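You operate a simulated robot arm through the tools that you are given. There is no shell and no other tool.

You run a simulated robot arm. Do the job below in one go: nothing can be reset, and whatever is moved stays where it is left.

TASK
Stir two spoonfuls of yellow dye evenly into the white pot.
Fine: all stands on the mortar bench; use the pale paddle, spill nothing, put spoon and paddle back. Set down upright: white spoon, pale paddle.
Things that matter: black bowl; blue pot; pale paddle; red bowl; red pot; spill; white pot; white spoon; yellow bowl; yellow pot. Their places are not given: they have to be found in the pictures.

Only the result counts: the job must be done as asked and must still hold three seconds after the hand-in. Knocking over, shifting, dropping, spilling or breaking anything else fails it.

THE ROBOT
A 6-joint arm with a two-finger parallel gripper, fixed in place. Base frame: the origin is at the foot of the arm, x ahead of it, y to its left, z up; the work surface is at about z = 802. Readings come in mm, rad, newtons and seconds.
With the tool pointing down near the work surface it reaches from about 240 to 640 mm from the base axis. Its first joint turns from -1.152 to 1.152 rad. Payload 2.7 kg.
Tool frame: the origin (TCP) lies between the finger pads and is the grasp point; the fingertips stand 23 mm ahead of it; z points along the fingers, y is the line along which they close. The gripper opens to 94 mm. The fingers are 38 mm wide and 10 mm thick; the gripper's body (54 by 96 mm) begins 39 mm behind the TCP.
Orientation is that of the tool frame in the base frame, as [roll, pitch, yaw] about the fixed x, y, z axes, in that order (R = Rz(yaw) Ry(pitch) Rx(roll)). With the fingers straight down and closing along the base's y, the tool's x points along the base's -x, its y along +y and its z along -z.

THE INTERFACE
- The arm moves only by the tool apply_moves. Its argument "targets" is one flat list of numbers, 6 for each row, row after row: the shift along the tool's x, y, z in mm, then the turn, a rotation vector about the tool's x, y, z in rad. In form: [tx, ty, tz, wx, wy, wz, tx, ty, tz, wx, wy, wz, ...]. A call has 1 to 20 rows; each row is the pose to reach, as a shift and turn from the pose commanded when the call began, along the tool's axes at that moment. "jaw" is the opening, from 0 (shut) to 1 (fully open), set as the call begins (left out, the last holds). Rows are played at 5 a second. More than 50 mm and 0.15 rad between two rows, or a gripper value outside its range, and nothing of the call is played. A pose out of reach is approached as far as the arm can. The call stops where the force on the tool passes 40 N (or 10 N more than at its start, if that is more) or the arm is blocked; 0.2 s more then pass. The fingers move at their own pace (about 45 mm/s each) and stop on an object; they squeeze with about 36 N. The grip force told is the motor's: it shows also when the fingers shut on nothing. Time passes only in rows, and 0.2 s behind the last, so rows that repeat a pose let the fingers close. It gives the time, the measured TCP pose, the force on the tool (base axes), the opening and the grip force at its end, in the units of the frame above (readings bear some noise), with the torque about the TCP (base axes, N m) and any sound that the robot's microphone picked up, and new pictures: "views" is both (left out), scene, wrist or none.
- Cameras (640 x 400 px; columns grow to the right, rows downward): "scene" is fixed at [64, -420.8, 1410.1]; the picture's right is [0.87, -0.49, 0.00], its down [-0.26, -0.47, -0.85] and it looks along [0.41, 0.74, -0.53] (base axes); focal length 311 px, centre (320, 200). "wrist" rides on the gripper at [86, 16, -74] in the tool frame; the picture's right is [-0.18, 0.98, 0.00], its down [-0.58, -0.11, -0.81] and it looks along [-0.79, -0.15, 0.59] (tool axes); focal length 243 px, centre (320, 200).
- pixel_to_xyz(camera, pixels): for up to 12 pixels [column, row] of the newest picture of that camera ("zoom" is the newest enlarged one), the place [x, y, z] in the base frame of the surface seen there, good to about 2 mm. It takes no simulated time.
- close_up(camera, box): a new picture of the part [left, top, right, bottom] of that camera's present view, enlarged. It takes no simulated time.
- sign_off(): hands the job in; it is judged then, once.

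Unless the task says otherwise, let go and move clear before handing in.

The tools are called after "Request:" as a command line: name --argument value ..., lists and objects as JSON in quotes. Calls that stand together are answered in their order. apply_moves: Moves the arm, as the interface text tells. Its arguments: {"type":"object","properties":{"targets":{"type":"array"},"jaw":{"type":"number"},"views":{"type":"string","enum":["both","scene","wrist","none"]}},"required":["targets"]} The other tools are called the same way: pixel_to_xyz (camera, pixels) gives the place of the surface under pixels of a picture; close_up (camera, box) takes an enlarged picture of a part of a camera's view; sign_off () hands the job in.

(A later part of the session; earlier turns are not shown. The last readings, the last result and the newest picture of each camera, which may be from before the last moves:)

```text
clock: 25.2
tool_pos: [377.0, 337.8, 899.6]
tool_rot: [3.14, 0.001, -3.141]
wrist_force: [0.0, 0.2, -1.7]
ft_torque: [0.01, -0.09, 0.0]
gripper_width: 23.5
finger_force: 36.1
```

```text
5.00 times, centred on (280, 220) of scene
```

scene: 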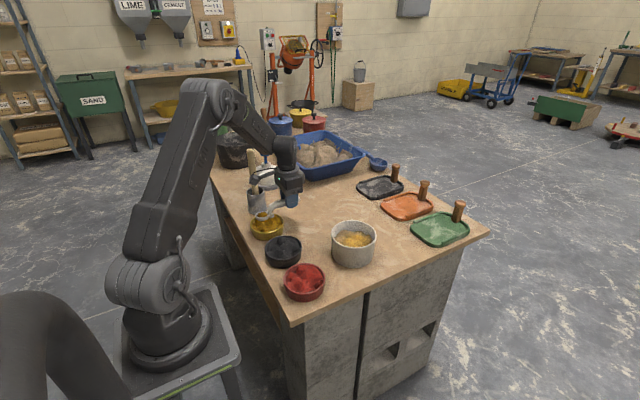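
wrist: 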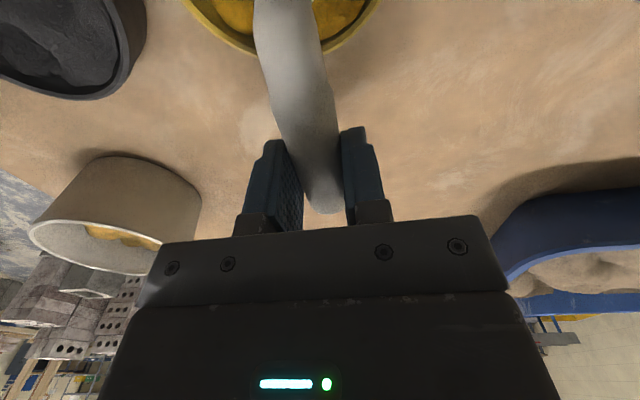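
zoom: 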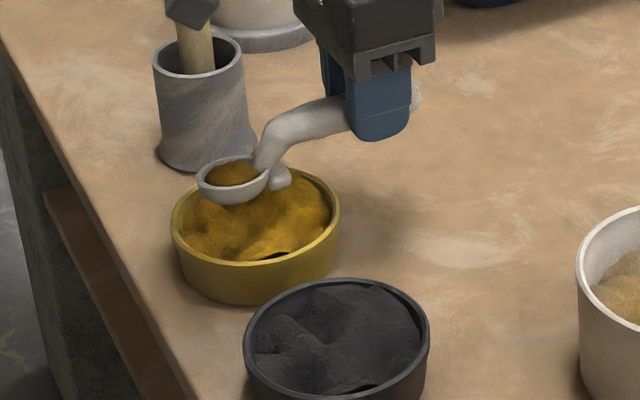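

The second scoop is full as well, with no dye on the bench. I'll carry it the same way to the hover over the white pot.

Request:
apply_moves --targets '[0, 0, -12, 0, 0, 0, 0, 0, -32, 0, 0, 0, 0, 0, -50, 0, 0, 0, -5.6, -6.5, -50, 0, 0, 0, -18.6, -21.8, -50, 0, 0, 0, -37.2, -43.6, -50, 0, 0, 0, -57.7, -67.5, -50, 0, 0, 0, -80, -93.7, -50, 0, 0, 0, -102.3, -119.8, -50, 0, 0, 0, -124.6, -146, -50, 0, 0, 0, -145.1, -169.9, -50, 0, 0, 0, -163.7, -191.7, -50, 0, 0, 0, -176.7, -206.9, -50, 0, 0, 0, -184.1, -215.6, -50, 0, 0, 0, -186, -217.8, -50, 0, 0, 0, -186, -217.8, -50, 0, 0, 0]'

Request:
close_up --camera "scene" --box '[310, 180, 410, 260]'

```text
clock: 28.6
tool_pos: [563.0, 120.7, 949.6]
tool_rot: [-3.141, 0.0, -3.141]
wrist_force: [0.3, 0.0, -1.4]
ft_torque: [0.02, -0.08, -0.03]
gripper_width: 23.4
finger_force: 36.1
```

scene: 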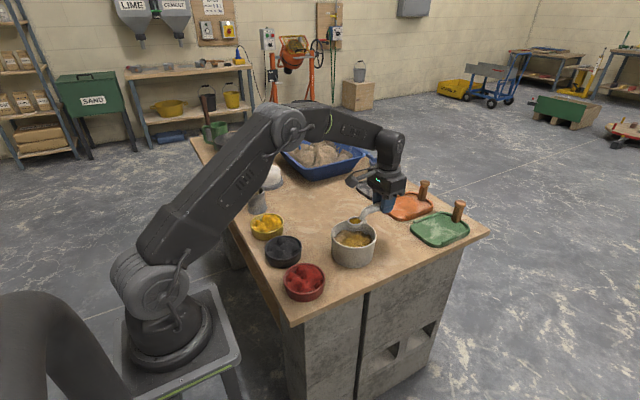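
wrist: 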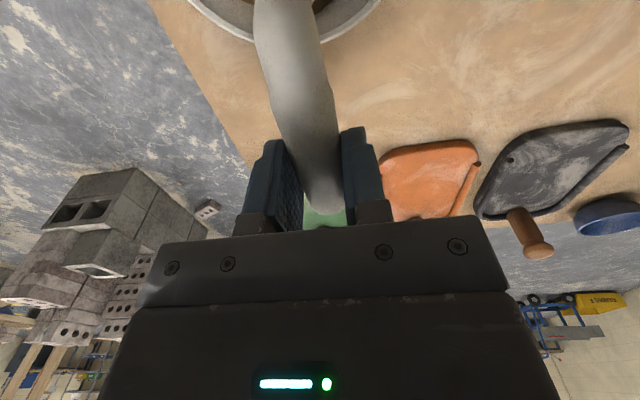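

```text
5.00 times, centred on (360, 220) of scene
```

zoom: 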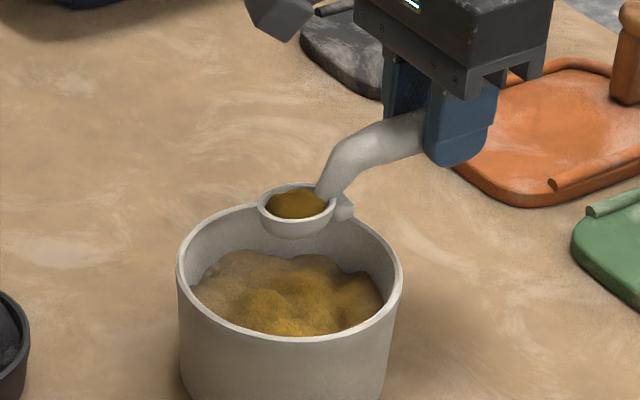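

The scoop is full over the pot. I'll pour with the same motion as before.

Request:
apply_moves --targets '[4.1, 0, -8.7, 0, -0.14, 0, 9.8, 0, -14.8, 0, -0.28, 0, 17.1, 0, -19.7, 0, -0.42, 0, 25.9, 0, -25.4, 0, -0.56, 0, 35.9, 0, -31.6, 0, -0.7, 0, 46.9, 0, -36.3, 0, -0.84, 0, 59.8, 0, -40.1, 0, -0.98, 0, 73.2, 0, -42.1, 0, -1.12, 0, 87, 0, -42.3, 0, -1.26, 0, 100.7, 0, -40.5, 0, -1.4, 0, 100.7, 0, -40.5, 0, -1.4, 0]' --views "scene"

Request:
close_up --camera "scene" --box '[310, 190, 400, 260]'

Request:
close_up --camera "scene" --box '[330, 205, 380, 245]'

```text
clock: 31.0
tool_pos: [470.1, 121.4, 1004.2]
tool_rot: [-2.947, 1.393, -2.95]
wrist_force: [0.0, 0.7, -1.5]
ft_torque: [0.01, -0.02, 0.0]
gripper_width: 23.3
finger_force: 36.0
out of reach, approached as far as the arm can: row 5, 6, 10, 11
```

scene: 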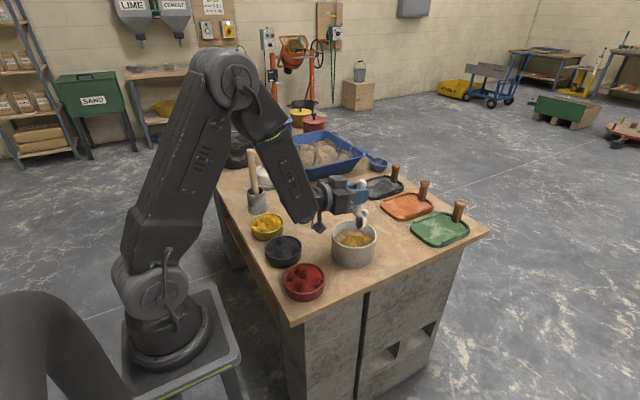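

```text
5.71 times, centred on (355, 225) of scene
```

zoom: 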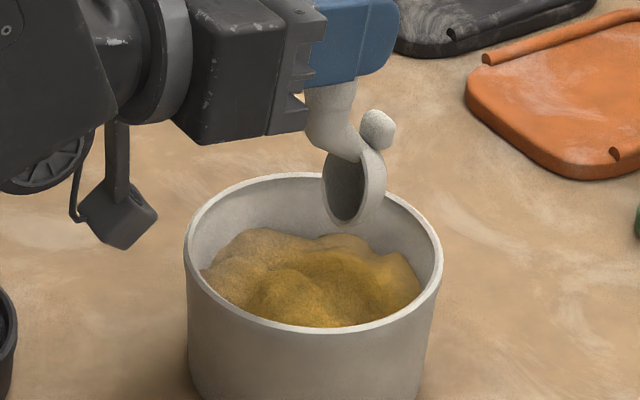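

```text
10.00 times, centred on (355, 225) of scene
```

zoom: 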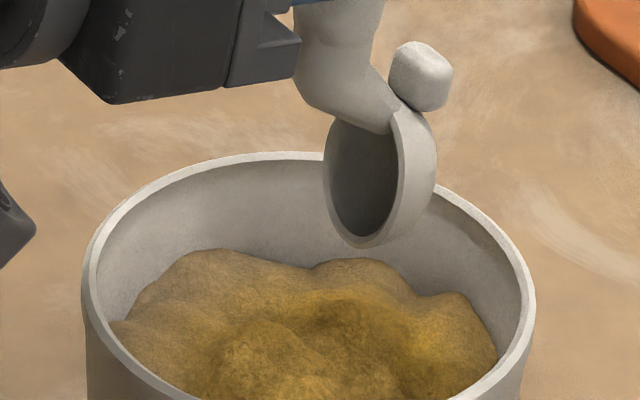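

Both spoonfuls are in the pot and the scoop is empty. I'll back out the same way.

Request:
apply_moves --targets '[0, 0, 9, 0, 0.14, 0, 0, 0, 18.2, 0, 0.28, 0, 0, 0, 18.2, 0, 0.28, 0]' --views "none"

```text
clock: 31.8
tool_pos: [489.6, 121.3, 1001.0]
tool_rot: [-3.141, 1.118, 3.141]
wrist_force: [0.4, 0.2, -1.0]
ft_torque: [-0.01, -0.03, -0.01]
gripper_width: 23.6
finger_force: 35.7
```

The arm is at (489.6,121,1001) with pitch 1.118, the same as last time. I'll level it and move back.

Request:
apply_moves --targets '[-11.2, 7.1, -11, 0, 0.14, 0, -8.9, 14.3, -15.5, 0, 0.28, 0, -6.6, 21.4, -20, 0, 0.42, 0, -4.2, 28.5, -24.5, 0, 0.56, 0, 1.6, 35.6, -27.5, 0, 0.7, 0, 7.9, 42.8, -30, 0, 0.84, 0, 13.2, 49.9, -33, 0, 0.98, 0, 18.5, 57, -36, 0, 1.12, 0, 18.5, 57, -36, 0, 1.12, 0]' --views "none"

```text
clock: 33.8
tool_pos: [448.8, 179.5, 1000.6]
tool_rot: [3.142, -0.001, 3.141]
wrist_force: [-1.3, -1.0, -0.8]
ft_torque: [0.04, -0.07, 0.01]
gripper_width: 23.3
finger_force: 36.1
out of reach, approached as far as the arm can: row 4
```

The spoon is level and the arm is clear at (448.8,179.5,1000.6). I'll turn back to the pick-up orientation above the spoon's original place.

Request:
apply_moves --targets '[-0.3, 16.5, 3.5, 0, 0, -0.1428, -0.6, 33, 6.9, 0, 0, -0.2856, -1, 49.4, 10.4, 0, 0, -0.4284, -1.3, 65.9, 13.8, 0, 0, -0.5712, -1.6, 82.4, 17.3, 0, 0, -0.714, -1.9, 98.9, 20.7, 0, 0, -0.8568, -2.2, 115.4, 24.2, 0, 0, -0.9996, -2.5, 131.9, 27.6, 0, 0, -1.1424, -2.9, 148.3, 31.1, 0, 0, -1.2852, -3.2, 164.8, 34.5, 0, 0, -1.428, -3.5, 181.3, 38, 0, 0, -1.5708, -3.5, 181.3, 38, 0, 0, -1.5708]'

Request:
close_up --camera "scene" --box '[280, 140, 360, 220]'

Request:
pixel_to_xyz --camera "zoom" --pixels '[[305, 275], [359, 272], [337, 253], [330, 286]]'

```text
clock: 36.4
tool_pos: [452.2, 360.9, 962.4]
tool_rot: [3.141, 0.0, -1.569]
wrist_force: [0.5, 0.1, -0.5]
ft_torque: [0.04, 0.02, -0.02]
gripper_width: 23.7
finger_force: 35.9
```

scene: 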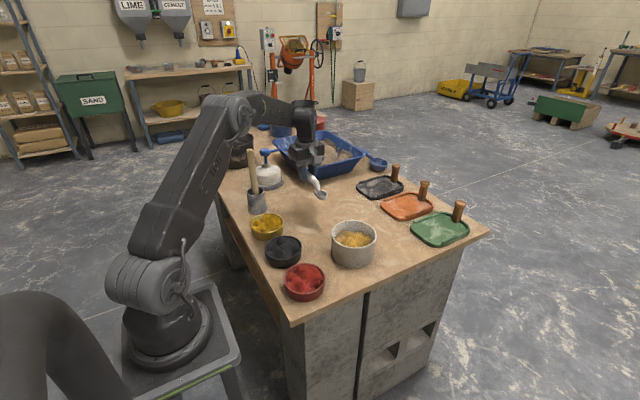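
wrist: 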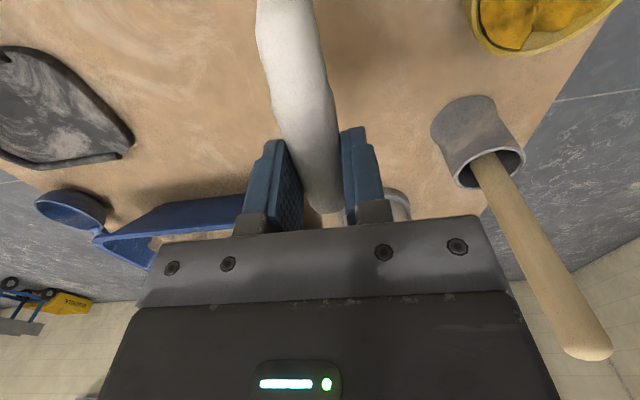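

```text
5.00 times, centred on (320, 180) of scene
```

zoom: 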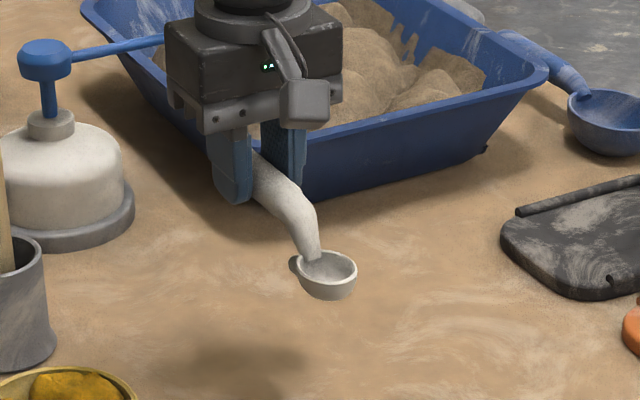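

```text
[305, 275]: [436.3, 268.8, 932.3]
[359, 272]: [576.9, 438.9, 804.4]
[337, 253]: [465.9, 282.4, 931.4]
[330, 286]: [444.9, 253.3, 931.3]
```

The spoon is back above its place, level and empty. I'll lower it to the original grip height, slowly at the end.

Request:
apply_moves --targets '[0, 0, 40, 0, 0, 0, 0, 0, 80, 0, 0, 0, 0, 0, 98, 0, 0, 0, 0, 0, 105, 0, 0, 0, 0, 0, 108.5, 0, 0, 0, 0, 0, 110, 0, 0, 0, 0, 0, 110, 0, 0, 0]'

Request:
close_up --camera "scene" --box '[290, 185, 338, 240]'

Request:
pixel_to_xyz --camera "zoom" --pixels '[[333, 289], [411, 290], [375, 308], [366, 328]]'

```text
clock: 38.0
tool_pos: [453.6, 360.9, 851.8]
tool_rot: [-3.14, 0.0, -1.57]
wrist_force: [-1.6, -1.1, 6.2]
ft_torque: [-0.4, 0.08, -0.06]
gripper_width: 23.6
finger_force: 36.0
```

scene: 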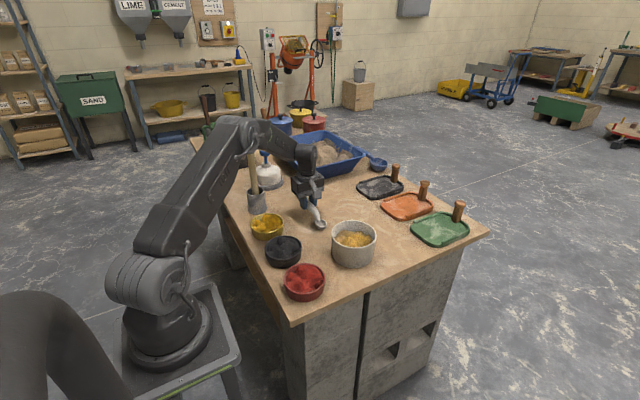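
wrist: 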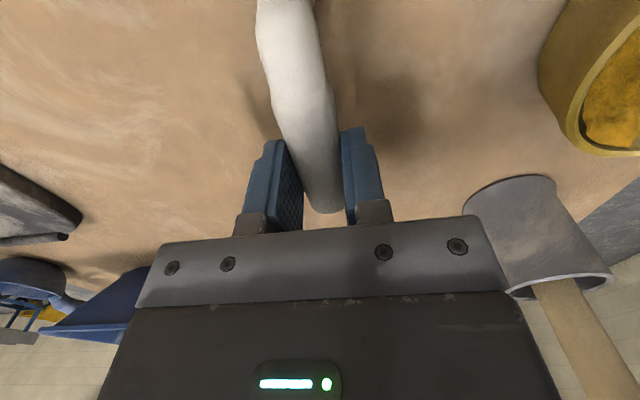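

```text
7.27 times, centred on (314, 212) of scene
```

zoom: 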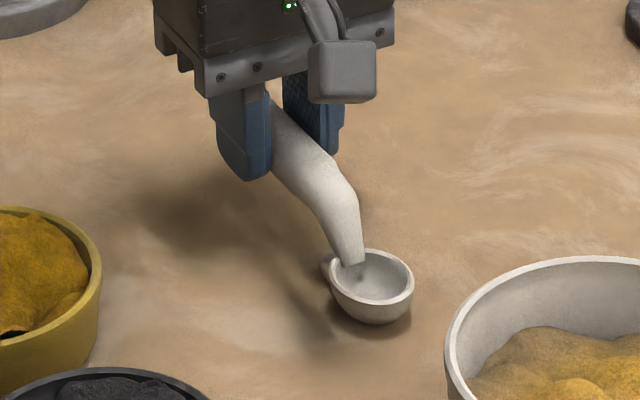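

```text
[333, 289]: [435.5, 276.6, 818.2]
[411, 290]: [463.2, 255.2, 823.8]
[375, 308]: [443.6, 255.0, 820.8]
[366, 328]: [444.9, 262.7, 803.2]
```

The scoop is resting on the bench with a 6 N upward reaction, right at its old place. I'll open the fingers and check that it stands.

Request:
apply_moves --targets '[0, 0, 0, 0, 0, 0, 0, 0, 0, 0, 0, 0, 0, 0, 0, 0, 0, 0, 0, 0, 0, 0, 0, 0]' --jaw 0.5

Request:
close_up --camera "scene" --box '[290, 185, 338, 240]'

```text
clock: 39.0
tool_pos: [451.9, 360.8, 852.4]
tool_rot: [3.14, 0.001, -1.572]
wrist_force: [-0.6, 0.3, 0.2]
ft_torque: [0.02, 0.0, -0.04]
gripper_width: 47.0
finger_force: 0.1
```

scene: 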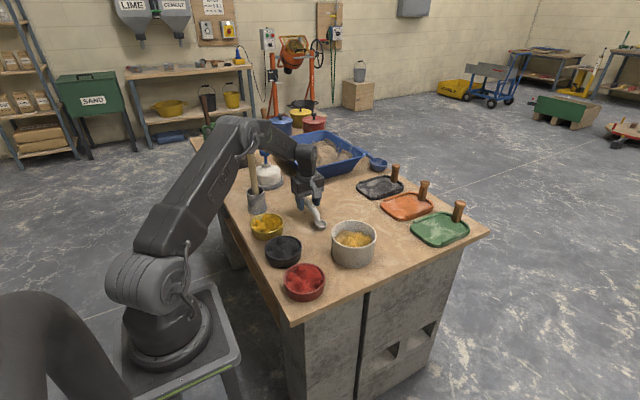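
wrist: 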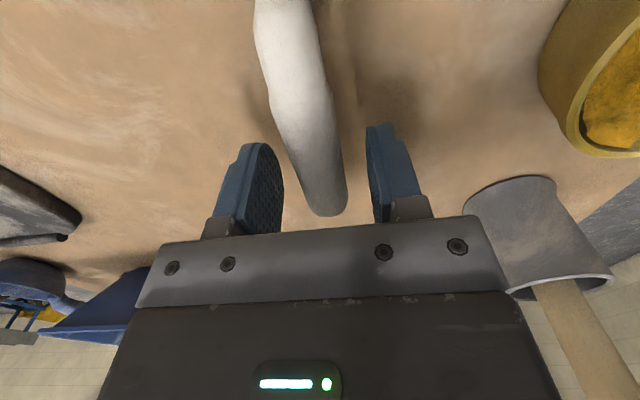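

```text
7.27 times, centred on (314, 212) of scene
```

zoom: 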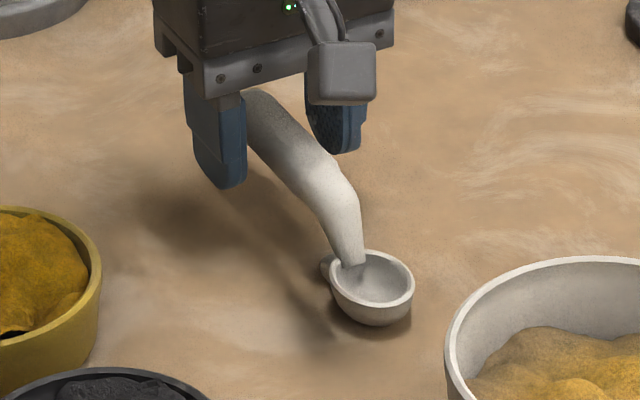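

The spoon stands freely on its own. I'll lift the open gripper straight up clear of it and compare its pose with the start.

Request:
apply_moves --targets '[0, 0, -12, 0, 0, 0, 0, 0, -35, 0, 0, 0, 0, 0, -80, 0, 0, 0, 0, 0, -125, 0, 0, 0, 0, 0, -170, 0, 0, 0, 0, 0, -215, 0, 0, 0, 0, 0, -245, 0, 0, 0, 0, 0, -245, 0, 0, 0]'

Request:
close_up --camera "scene" --box '[290, 185, 338, 240]'

Request:
pixel_to_xyz --camera "zoom" --pixels '[[333, 287], [411, 290], [255, 100], [250, 115], [300, 180], [325, 185], [343, 240]]'

Request:
close_up --camera "scene" --box '[235, 140, 280, 220]'

```text
clock: 40.8
tool_pos: [454.1, 360.9, 1096.6]
tool_rot: [3.141, -0.001, -1.573]
wrist_force: [-0.7, 0.5, 0.2]
ft_torque: [0.0, -0.03, 0.0]
gripper_width: 46.9
finger_force: 0.1
```

scene: 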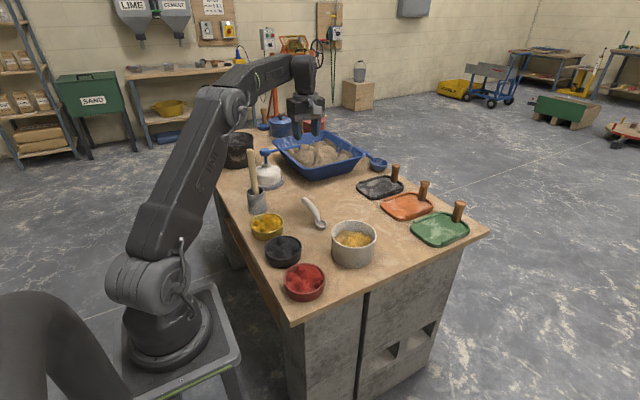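
wrist: 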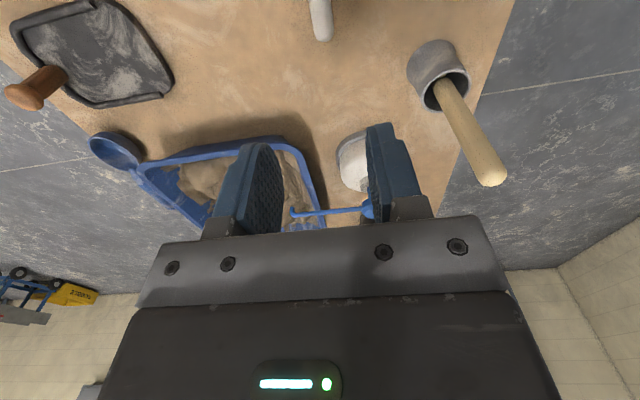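

```text
7.27 times, centred on (314, 212) of scene
```

zoom: 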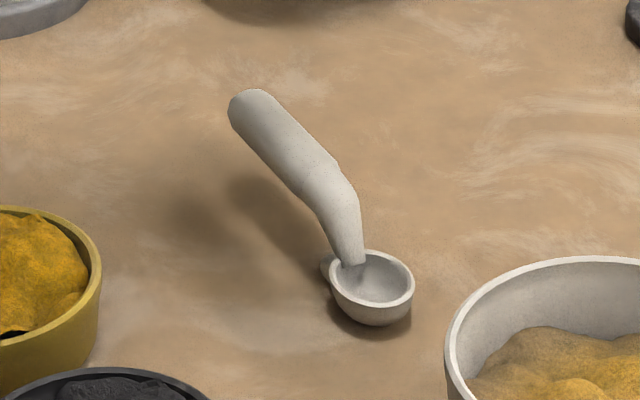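

```text
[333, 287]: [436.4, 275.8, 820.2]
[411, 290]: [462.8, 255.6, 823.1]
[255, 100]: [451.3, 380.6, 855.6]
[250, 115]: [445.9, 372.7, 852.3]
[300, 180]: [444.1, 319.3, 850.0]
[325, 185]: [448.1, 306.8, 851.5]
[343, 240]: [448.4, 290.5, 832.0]
```

```text
5.00 times, centred on (258, 180) of scene
```

zoom: 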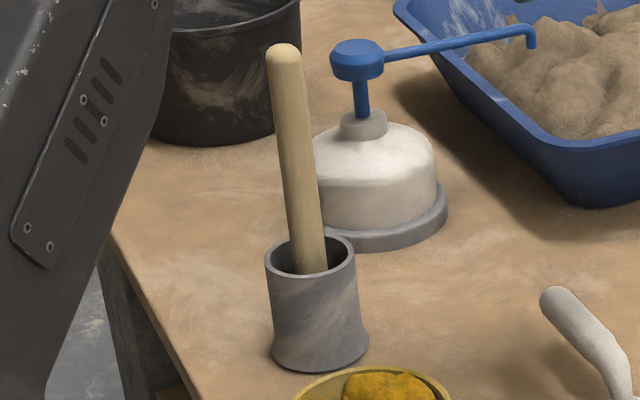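

The spoon is upright and within about 3 mm of where it began. Next I'll measure the paddle rod, seen from (440,85) to (495,180) in the wrist picture, to get its centre.

Request:
pixel_to_xyz --camera "wrist" --pixels '[[490, 175], [480, 165], [495, 165], [465, 135], [455, 115], [447, 100], [497, 182], [480, 182], [435, 42], [468, 80], [408, 78], [437, 112]]'

Request:
pixel_to_xyz --camera "zoom" --pixels '[[284, 47], [270, 60], [302, 60], [286, 60], [292, 130], [276, 130], [311, 130], [305, 230], [290, 230], [324, 230], [267, 262], [356, 250]]'

Request:
close_up --camera "wrist" --box '[390, 20, 520, 200]'

```text
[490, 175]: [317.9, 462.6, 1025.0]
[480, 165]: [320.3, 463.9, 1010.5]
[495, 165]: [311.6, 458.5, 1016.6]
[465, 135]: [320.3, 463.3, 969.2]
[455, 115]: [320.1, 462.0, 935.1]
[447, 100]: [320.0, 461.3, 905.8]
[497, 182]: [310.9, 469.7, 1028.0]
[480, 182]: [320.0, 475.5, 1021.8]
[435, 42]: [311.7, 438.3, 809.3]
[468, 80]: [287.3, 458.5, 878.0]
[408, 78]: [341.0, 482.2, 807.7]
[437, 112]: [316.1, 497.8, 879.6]
```

```text
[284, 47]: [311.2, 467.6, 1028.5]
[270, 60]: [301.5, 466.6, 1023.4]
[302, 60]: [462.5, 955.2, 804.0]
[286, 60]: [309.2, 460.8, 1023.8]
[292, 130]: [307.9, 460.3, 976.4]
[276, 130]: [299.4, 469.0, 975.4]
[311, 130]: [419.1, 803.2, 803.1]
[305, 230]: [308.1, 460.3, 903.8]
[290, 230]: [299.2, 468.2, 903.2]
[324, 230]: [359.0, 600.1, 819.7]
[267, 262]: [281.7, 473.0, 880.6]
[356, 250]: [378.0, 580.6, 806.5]
```

```text
2.22 times, centred on (455, 110) of wrist
```

zoom: 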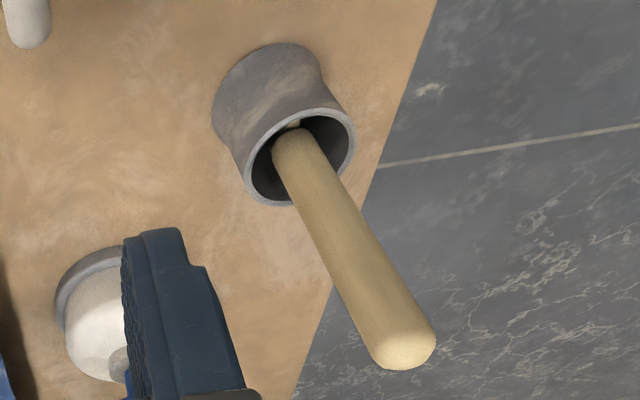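

The rod is vertical, centred at about (310,469.5) with a radius near 10.5 and its top at z≈1030. I'll move above it with the fingers closing along base y.

Request:
apply_moves --targets '[-9.9, 13, -10, 0, 0, 0.1428, -19.7, 26.1, -10, 0, 0, 0.2856, -29.6, 39.1, -10, 0, 0, 0.4284, -39.5, 52.2, -10, 0, 0, 0.5712, -49.4, 65.2, -10, 0, 0, 0.714, -59.2, 78.3, -10, 0, 0, 0.8568, -69.1, 91.3, -10, 0, 0, 0.9996, -79, 104.4, -10, 0, 0, 1.1424, -88.9, 117.4, -10, 0, 0, 1.2852, -98.7, 130.5, -10, 0, 0, 1.428, -108.6, 143.5, -10, 0, 0, 1.5708, -108.6, 143.5, -10, 0, 0, 1.5708]'

Request:
close_up --camera "scene" --box '[230, 100, 310, 220]'

```text
clock: 43.4
tool_pos: [308.9, 470.1, 1106.2]
tool_rot: [-3.141, -0.002, 3.14]
wrist_force: [0.9, 0.2, 1.4]
ft_torque: [0.0, 0.01, 0.02]
gripper_width: 46.8
finger_force: 0.1
```

scene: 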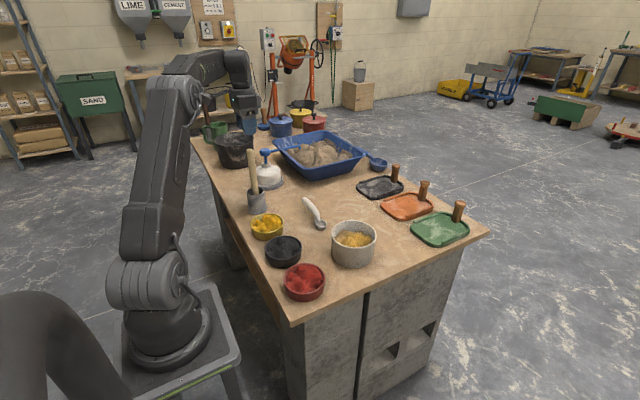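
wrist: 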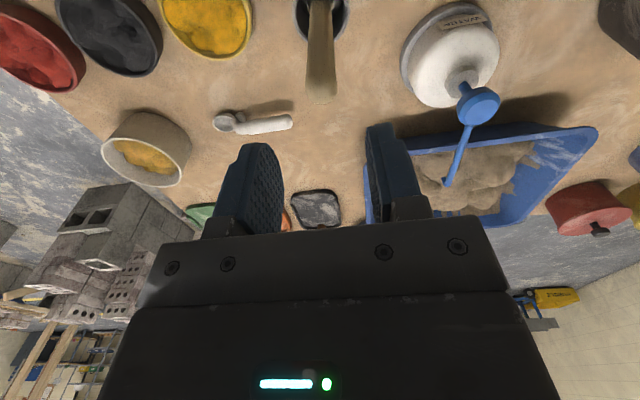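

```text
3.33 times, centred on (270, 160) of scene
```

zoom: 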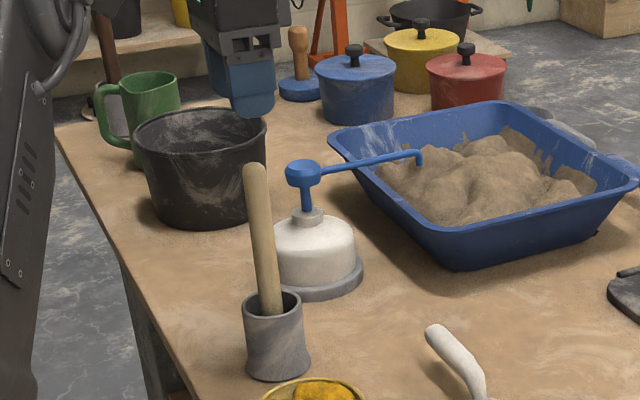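

The rod top is at about (320,90) in the wrist view, centred between the fingers. I'll go down to z≈997.

Request:
apply_moves --targets '[-1.1, -0.6, 40, 0, 0, 0, -1.1, -0.6, 75, 0, 0, 0, -1.1, -0.6, 95, 0, 0, 0, -1.1, -0.6, 108, 0, 0, 0, -1.1, -0.6, 108, 0, 0, 0]'

Request:
close_up --camera "scene" --box '[230, 120, 290, 220]'

```text
clock: 44.6
tool_pos: [309.9, 468.4, 997.1]
tool_rot: [-3.141, -0.001, 3.14]
wrist_force: [0.4, -0.5, -0.2]
ft_torque: [0.01, 0.03, -0.01]
gripper_width: 46.9
finger_force: 0.1
```

scene: 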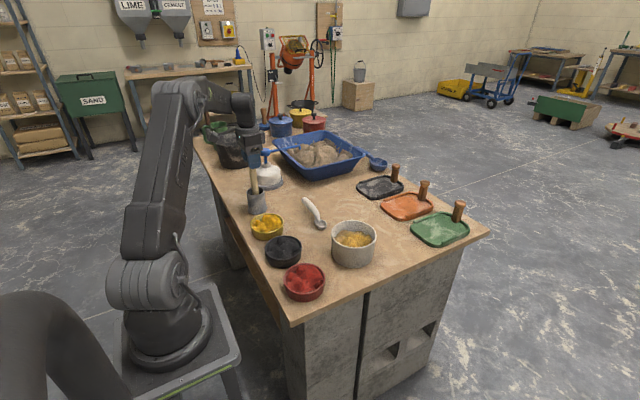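
wrist: 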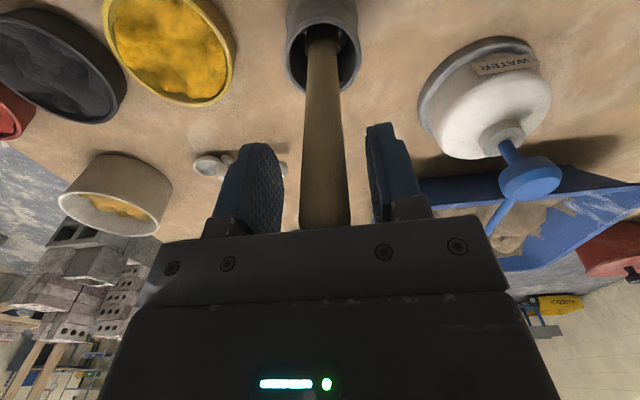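

```text
4.00 times, centred on (260, 170) of scene
```

zoom: 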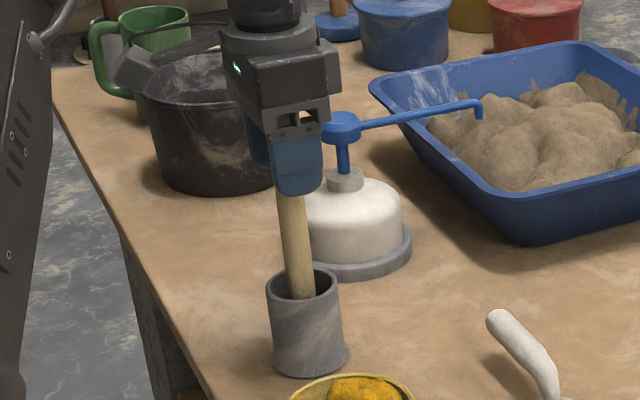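

The rod is centred between the fingers. I'll close on it.

Request:
apply_moves --targets '[0, 0.8, 0, 0, 0, 0, 0, 0.8, 0, 0, 0, 0, 0, 0.8, 0, 0, 0, 0, 0, 0.8, 0, 0, 0, 0, 0, 0.8, 0, 0, 0, 0]' --jaw 0.0

Request:
close_up --camera "scene" --box '[230, 120, 290, 220]'

```text
clock: 45.8
tool_pos: [309.7, 469.1, 998.5]
tool_rot: [-3.141, 0.0, -3.141]
wrist_force: [0.0, -0.3, -0.4]
ft_torque: [0.03, 0.03, -0.04]
gripper_width: 21.6
finger_force: 36.0
```

scene: 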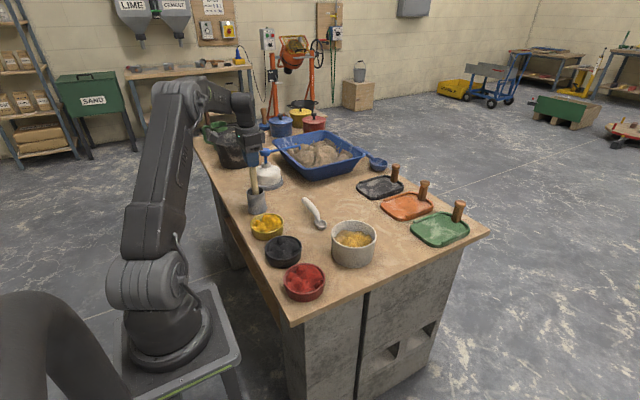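
wrist: 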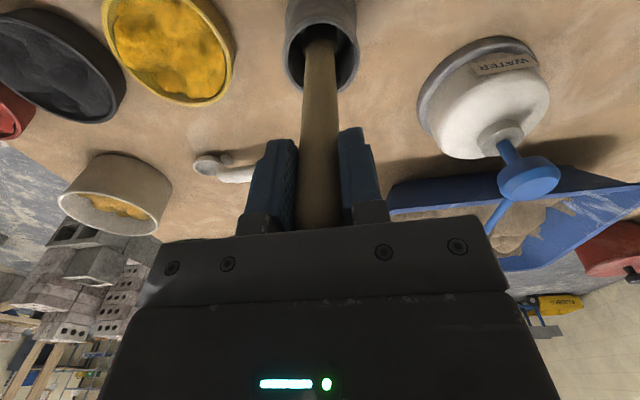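

```text
4.00 times, centred on (260, 170) of scene
```

zoom: 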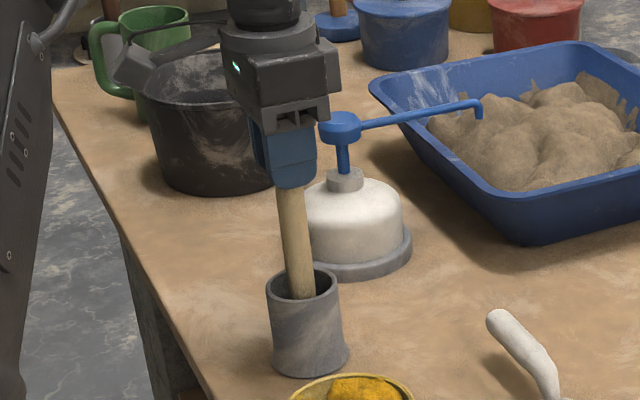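

The paddle is gripped at 21.6 mm and 36 N. I'll lift it straight up out of the holder.

Request:
apply_moves --targets '[0, 0, -8, 0, 0, 0, 0, 0, -25, 0, 0, 0, 0, 0, -50, 0, 0, 0, 0, 0, -80, 0, 0, 0, 0, 0, -110, 0, 0, 0, 0, 0, -130, 0, 0, 0, 0, 0, -130, 0, 0, 0]'

Request:
close_up --camera "scene" --box '[220, 90, 310, 220]'

```text
clock: 47.4
tool_pos: [309.4, 468.7, 1128.1]
tool_rot: [3.141, -0.001, 3.141]
wrist_force: [0.0, -0.1, -0.5]
ft_torque: [0.0, -0.01, 0.01]
gripper_width: 21.5
finger_force: 36.1
```

scene: 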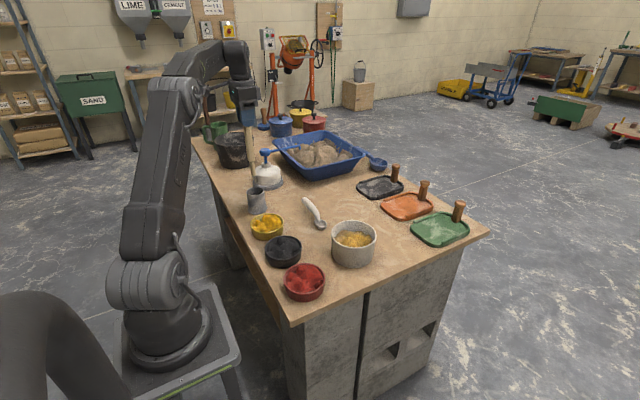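
wrist: 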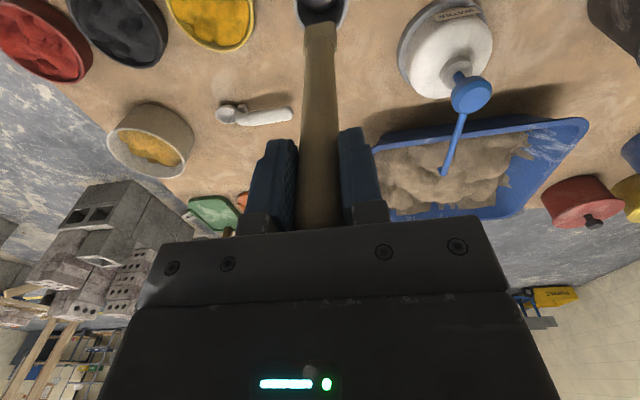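

```text
3.08 times, centred on (265, 155) of scene
```

zoom: 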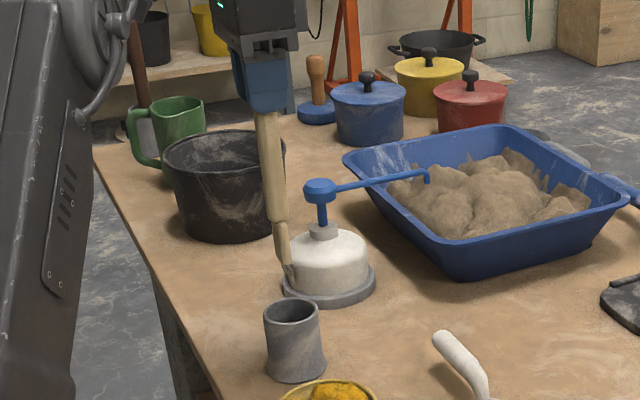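

The paddle is out of the holder. I'll look at its lower end for its true length and blade shape.

Request:
close_up --camera "scene" --box '[240, 120, 280, 200]'

Request:
pixel_to_xyz --camera "scene" --pixels '[[253.5, 160], [255, 170], [256, 178], [257, 182], [257.5, 190], [259, 186], [254, 183], [256, 186]]'

```text
5.00 times, centred on (260, 160) of scene
```

zoom: 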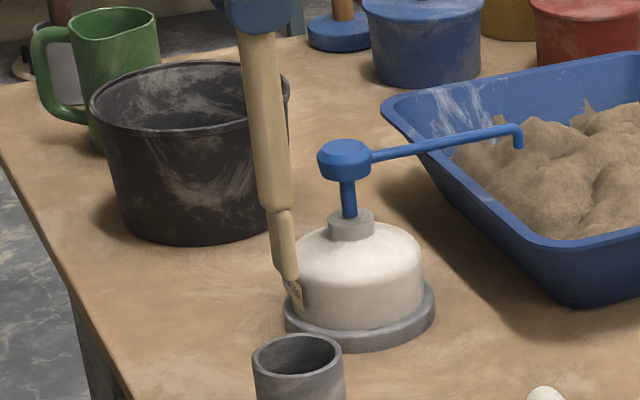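

```text
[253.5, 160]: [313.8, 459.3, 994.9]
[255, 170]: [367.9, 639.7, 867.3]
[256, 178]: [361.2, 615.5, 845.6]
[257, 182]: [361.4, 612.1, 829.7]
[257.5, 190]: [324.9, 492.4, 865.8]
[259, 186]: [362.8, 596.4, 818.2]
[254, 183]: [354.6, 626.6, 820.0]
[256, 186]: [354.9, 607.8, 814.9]
```

The handle narrows to a slim tip that ends near (254,176). I'll measure that tip.

Request:
pixel_to_xyz --camera "zoom" --pixels '[[280, 240], [287, 268], [289, 276], [273, 245], [288, 240], [285, 222], [275, 208], [290, 195], [280, 180], [262, 195], [291, 279], [278, 262]]'

Request:
close_up --camera "wrist" --box '[270, 0, 370, 100]'

Request:
close_up --camera "scene" --box '[244, 150, 264, 182]'

```text
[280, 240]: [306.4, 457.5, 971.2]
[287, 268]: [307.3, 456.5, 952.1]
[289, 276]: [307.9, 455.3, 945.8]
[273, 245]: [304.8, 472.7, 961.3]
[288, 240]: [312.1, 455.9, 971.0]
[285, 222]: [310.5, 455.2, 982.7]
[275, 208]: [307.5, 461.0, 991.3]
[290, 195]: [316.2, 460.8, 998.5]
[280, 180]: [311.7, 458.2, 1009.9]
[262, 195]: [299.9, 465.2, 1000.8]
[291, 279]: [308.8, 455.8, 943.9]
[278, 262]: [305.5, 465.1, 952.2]
```

```text
4.00 times, centred on (320, 50) of wrist
```

zoom: 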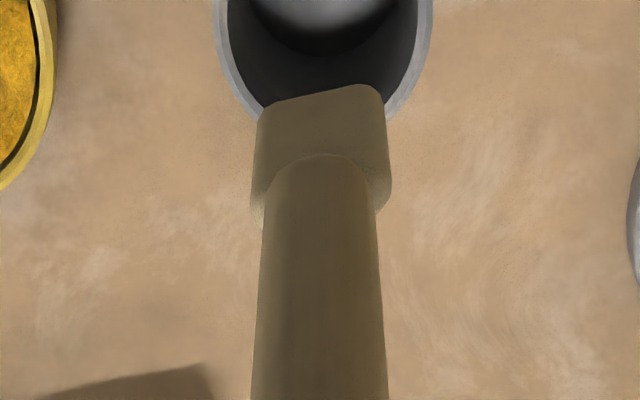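

```text
12.50 times, centred on (254, 166) of scene
```

zoom: 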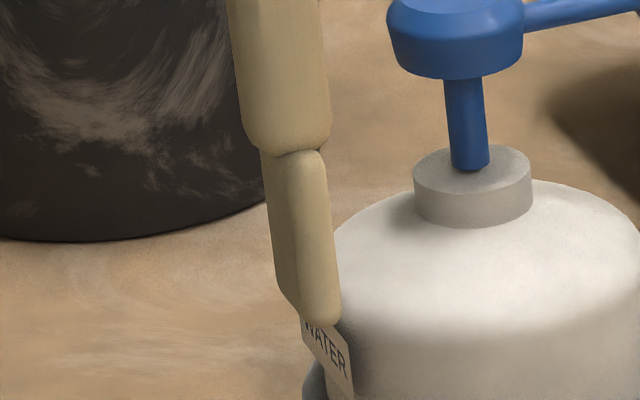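

The paddle ends in a flat blade about 8 mm thick along x, 30 mm wide along y and 50 mm long, and its tip is about 187 mm below the TCP. I'll carry it at this height to a point above the pot centre (470,120).

Request:
apply_moves --targets '[-3.2, -7, 0, 0, 0, 0, -9.6, -20.9, 0, 0, 0, 0, -19.3, -41.8, 0, 0, 0, 0, -30.5, -66.3, 0, 0, 0, 0, -43.4, -94.1, 0, 0, 0, 0, -56.2, -122, 0, 0, 0, 0, -69.1, -149.9, 0, 0, 0, 0, -81.9, -177.8, 0, 0, 0, 0, -94.8, -205.7, 0, 0, 0, 0, -107.6, -233.6, 0, 0, 0, 0, -120.5, -261.5, 0, 0, 0, 0, -133.3, -289.4, 0, 0, 0, 0, -144.5, -313.8, 0, 0, 0, 0, -152.6, -331.3, 0, 0, 0, 0, -158.2, -343.5, 0, 0, 0, 0, -160.6, -348.7, 0, 0, 0, 0, -160.6, -348.7, 0, 0, 0, 0]'

Request:
close_up --camera "scene" --box '[310, 150, 410, 270]'

Request:
close_up --camera "scene" --box '[320, 210, 390, 275]'

Request:
pixel_to_xyz --camera "zoom" --pixels '[[178, 158], [449, 158], [313, 233], [250, 220], [400, 215], [220, 95], [420, 105], [440, 130]]'

```text
clock: 51.0
tool_pos: [469.9, 120.0, 1129.2]
tool_rot: [3.141, 0.001, -3.141]
wrist_force: [0.3, -0.5, -0.2]
ft_torque: [0.01, 0.02, -0.04]
gripper_width: 21.5
finger_force: 36.0
```

scene: 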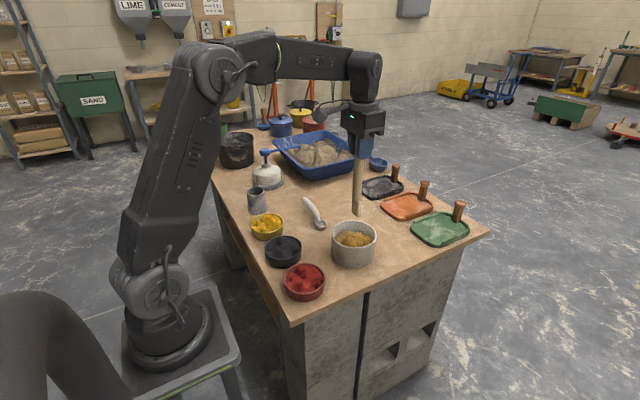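
wrist: 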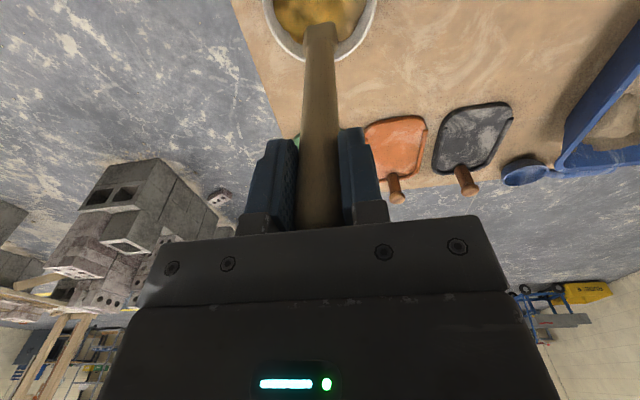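

```text
3.33 times, centred on (360, 210) of scene
```

zoom: 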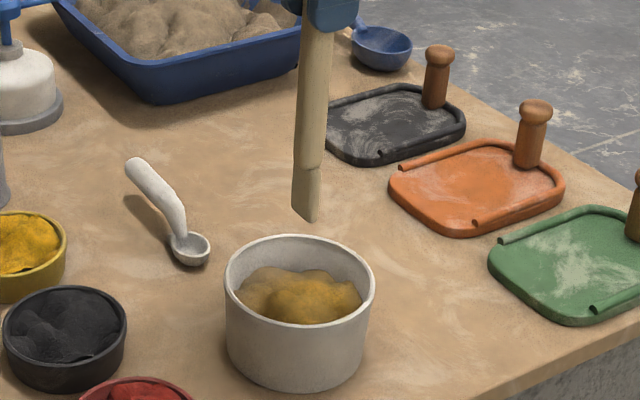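

```text
6.15 times, centred on (355, 242) of scene
```

zoom: 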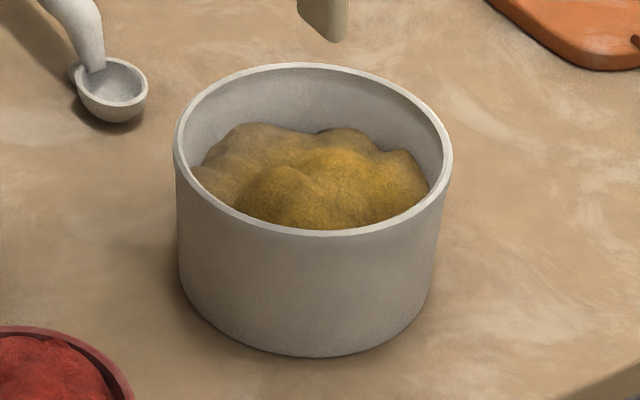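

```text
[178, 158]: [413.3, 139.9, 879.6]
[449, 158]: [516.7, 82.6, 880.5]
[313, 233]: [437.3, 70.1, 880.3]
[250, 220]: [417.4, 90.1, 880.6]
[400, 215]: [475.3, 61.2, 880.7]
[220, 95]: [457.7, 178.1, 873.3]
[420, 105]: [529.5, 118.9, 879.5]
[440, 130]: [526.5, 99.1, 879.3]
```

The paddle is straight above the pot, and the rim points fit a circle centred at (470,120) with R≈60. I'll measure the blade tip before lowering.

Request:
close_up --camera "scene" --box '[340, 190, 375, 222]'

Request:
pixel_to_xyz --camera "scene" --pixels '[[357, 215.5], [355, 214], [353, 211], [357, 208], [351, 208], [358.5, 213], [352, 200], [357, 195]]'

```text
12.50 times, centred on (358, 206) of scene
```

zoom: 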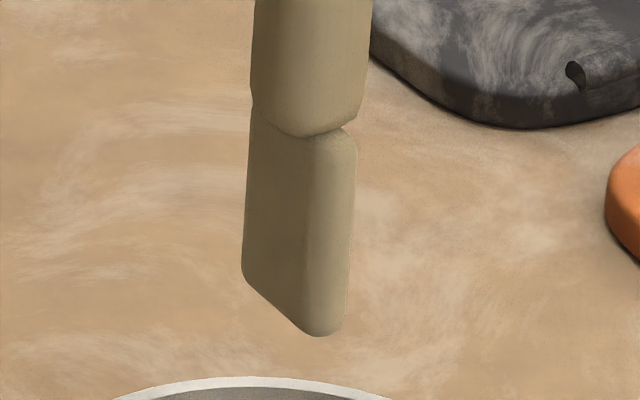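

```text
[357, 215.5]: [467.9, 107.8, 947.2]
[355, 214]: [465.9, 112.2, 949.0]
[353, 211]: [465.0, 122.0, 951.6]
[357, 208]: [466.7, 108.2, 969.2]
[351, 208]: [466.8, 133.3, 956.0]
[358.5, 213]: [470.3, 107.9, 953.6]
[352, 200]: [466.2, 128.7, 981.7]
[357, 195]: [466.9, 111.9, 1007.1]
```

The blade spans y 106–134 with its bottom about 185 mm below the TCP. I'll lower it into the middle of the pot, ending with the blade bottom about 10 mm above the pot floor, and watch the force.

Request:
apply_moves --targets '[0, 0, 40, 0, 0, 0, 0, 0, 75, 0, 0, 0, 0, 0, 92, 0, 0, 0, 0, 0, 104, 0, 0, 0, 0, 0, 114, 0, 0, 0, 0, 0, 121, 0, 0, 0, 0, 0, 126, 0, 0, 0, 0, 0, 126, 0, 0, 0]'

Request:
close_up --camera "scene" --box '[310, 180, 410, 280]'

```text
clock: 52.8
tool_pos: [471.3, 121.3, 1002.4]
tool_rot: [-3.14, -0.001, 3.14]
wrist_force: [0.2, -0.3, 0.0]
ft_torque: [0.0, -0.01, 0.01]
gripper_width: 21.5
finger_force: 36.1
```

scene: 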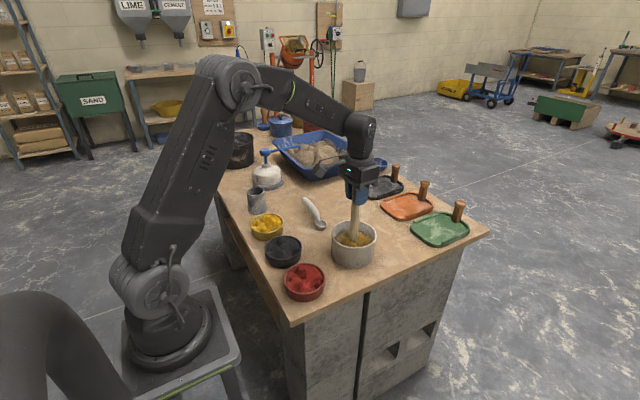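
wrist: 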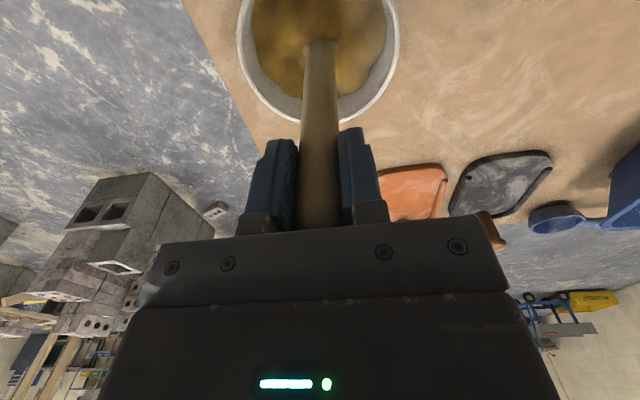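

```text
4.00 times, centred on (360, 230) of scene
```

zoom: 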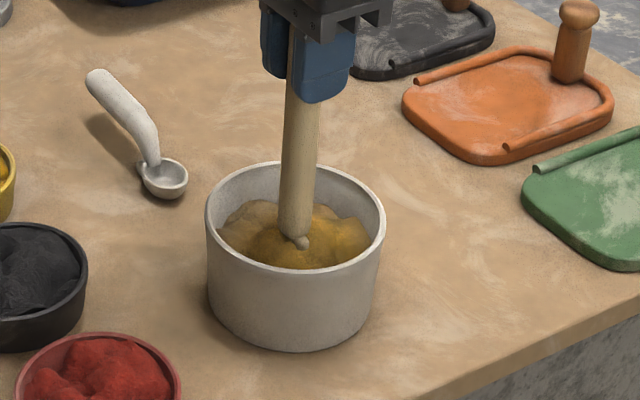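

The blade is in the mortar with no notable force. I'll stir two widening loops within the safe radius and return to the centre.

Request:
apply_moves --targets '[-18, 0, 0, 0, 0, 0, -14.6, 9.4, 0, 0, 0, 0, -5.6, 15.2, 0, 0, 0, 0, 5.6, 15.2, 0, 0, 0, 0, 14.6, 9.4, 0, 0, 0, 0, 18, 0, 0, 0, 0, 0, 14.6, -9.4, 0, 0, 0, 0, 5.6, -15.2, 0, 0, 0, 0, -5.6, -15.2, 0, 0, 0, 0, -14.6, -9.4, 0, 0, 0, 0, -32, 0, 0, 0, 0, 0, -25.9, 14.1, 0, 0, 0, 0, -9.9, 22.8, 0, 0, 0, 0, 9.9, 22.8, 0, 0, 0, 0, 25.9, 14.1, 0, 0, 0, 0, 32, 0, 0, 0, 0, 0, 25.9, -14.1, 0, 0, 0, 0, 9.9, -22.8, 0, 0, 0, 0, -9.9, -22.8, 0, 0, 0, 0, 0, 0, 0, 0, 0, 0]'

Request:
close_up --camera "scene" --box '[310, 180, 410, 280]'

Request:
close_up --camera "wrist" --box '[220, 0, 420, 130]'

```text
clock: 57.0
tool_pos: [471.2, 121.4, 1002.2]
tool_rot: [3.141, 0.0, 3.141]
wrist_force: [0.4, 0.1, -1.0]
ft_torque: [-0.02, 0.01, 0.01]
gripper_width: 21.5
finger_force: 36.0
```

scene: 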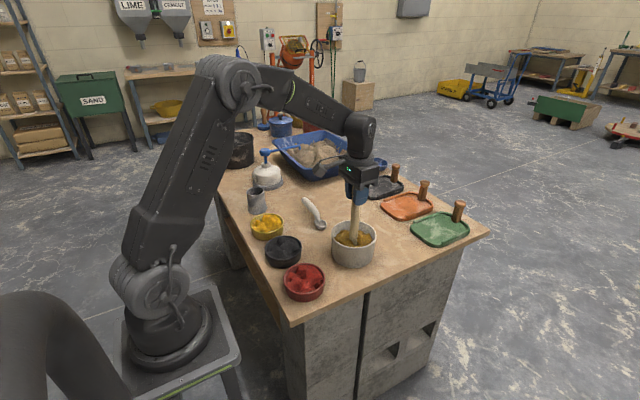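
wrist: 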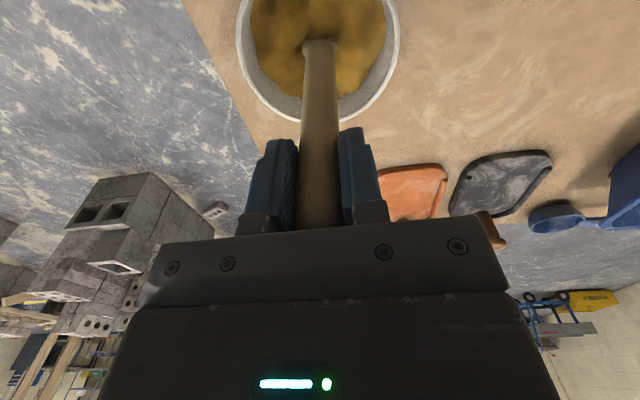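

```text
4.00 times, centred on (360, 230) of scene
```

zoom: 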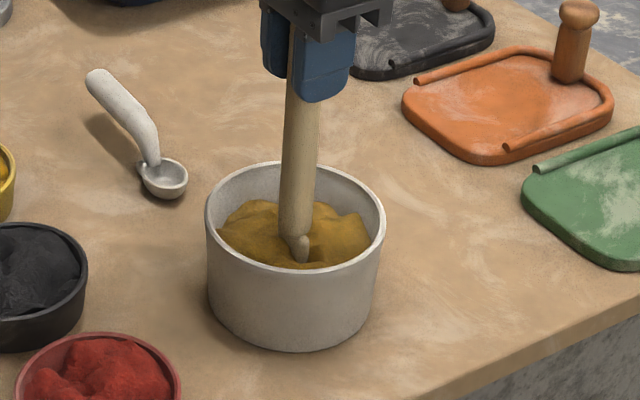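

```text
3.08 times, centred on (320, 65) of wrist
```

zoom: 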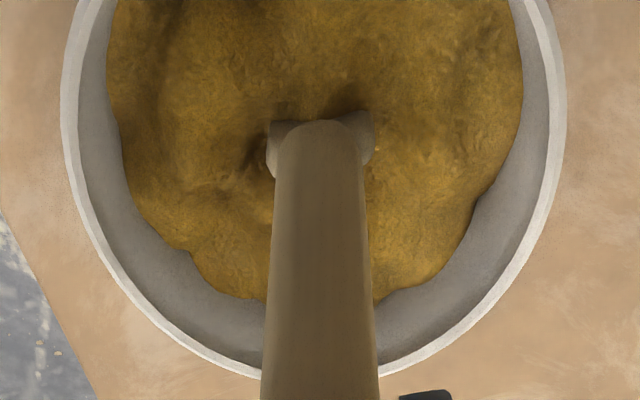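

The mortar already looks mostly even and nothing has left the pot. I'll do wider loops near the wall and then a reversed loop.

Request:
apply_moves --targets '[-19, 0, 0, 0, 0, 0, -38, 0, 0, 0, 0, 0, -30.7, 17.6, 0, 0, 0, 0, -11.7, 28.5, 0, 0, 0, 0, 11.7, 28.5, 0, 0, 0, 0, 30.7, 17.6, 0, 0, 0, 0, 38, 0, 0, 0, 0, 0, 30.7, -17.6, 0, 0, 0, 0, 11.7, -28.5, 0, 0, 0, 0, -11.7, -28.5, 0, 0, 0, 0, -30.7, -17.6, 0, 0, 0, 0, -7.7, -19, 0, 0, 0, 0, 7.7, -19, 0, 0, 0, 0, 20.2, -11.8, 0, 0, 0, 0, 25, 0, 0, 0, 0, 0, 20.2, 11.8, 0, 0, 0, 0, 7.7, 19, 0, 0, 0, 0, -7.7, 19, 0, 0, 0, 0, -20.2, 11.8, 0, 0, 0, 0, 0, 0, 0, 0, 0, 0]' --views "none"

Request:
close_up --camera "wrist" --box '[220, 0, 420, 130]'

Request:
close_up --camera "scene" --box '[310, 190, 390, 270]'

```text
clock: 61.2
tool_pos: [471.7, 121.0, 1004.3]
tool_rot: [3.14, -0.001, 3.141]
wrist_force: [-0.3, 0.0, 0.1]
ft_torque: [0.03, -0.02, 0.0]
gripper_width: 21.4
finger_force: 35.9
```

```text
3.08 times, centred on (320, 65) of wrist
```

zoom: 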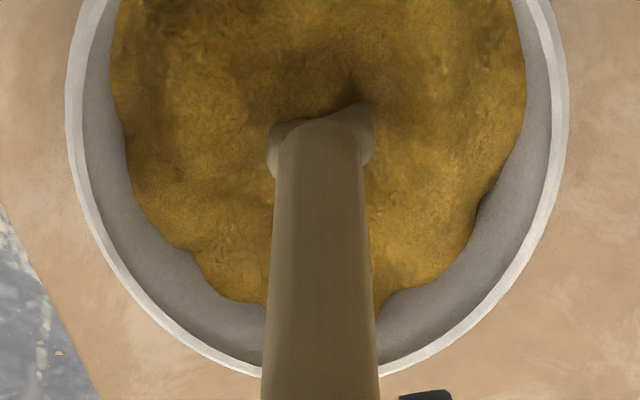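

```text
5.00 times, centred on (350, 230) of scene
```

zoom: 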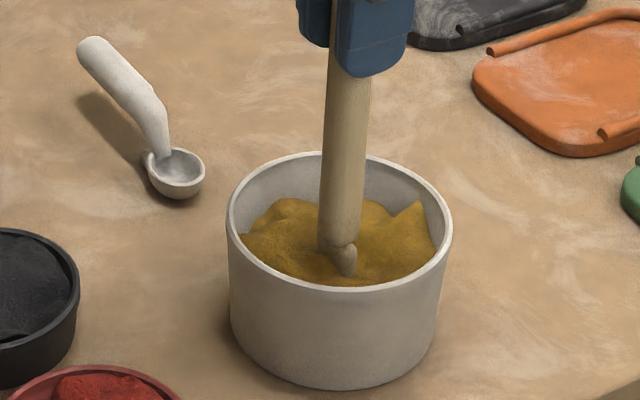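

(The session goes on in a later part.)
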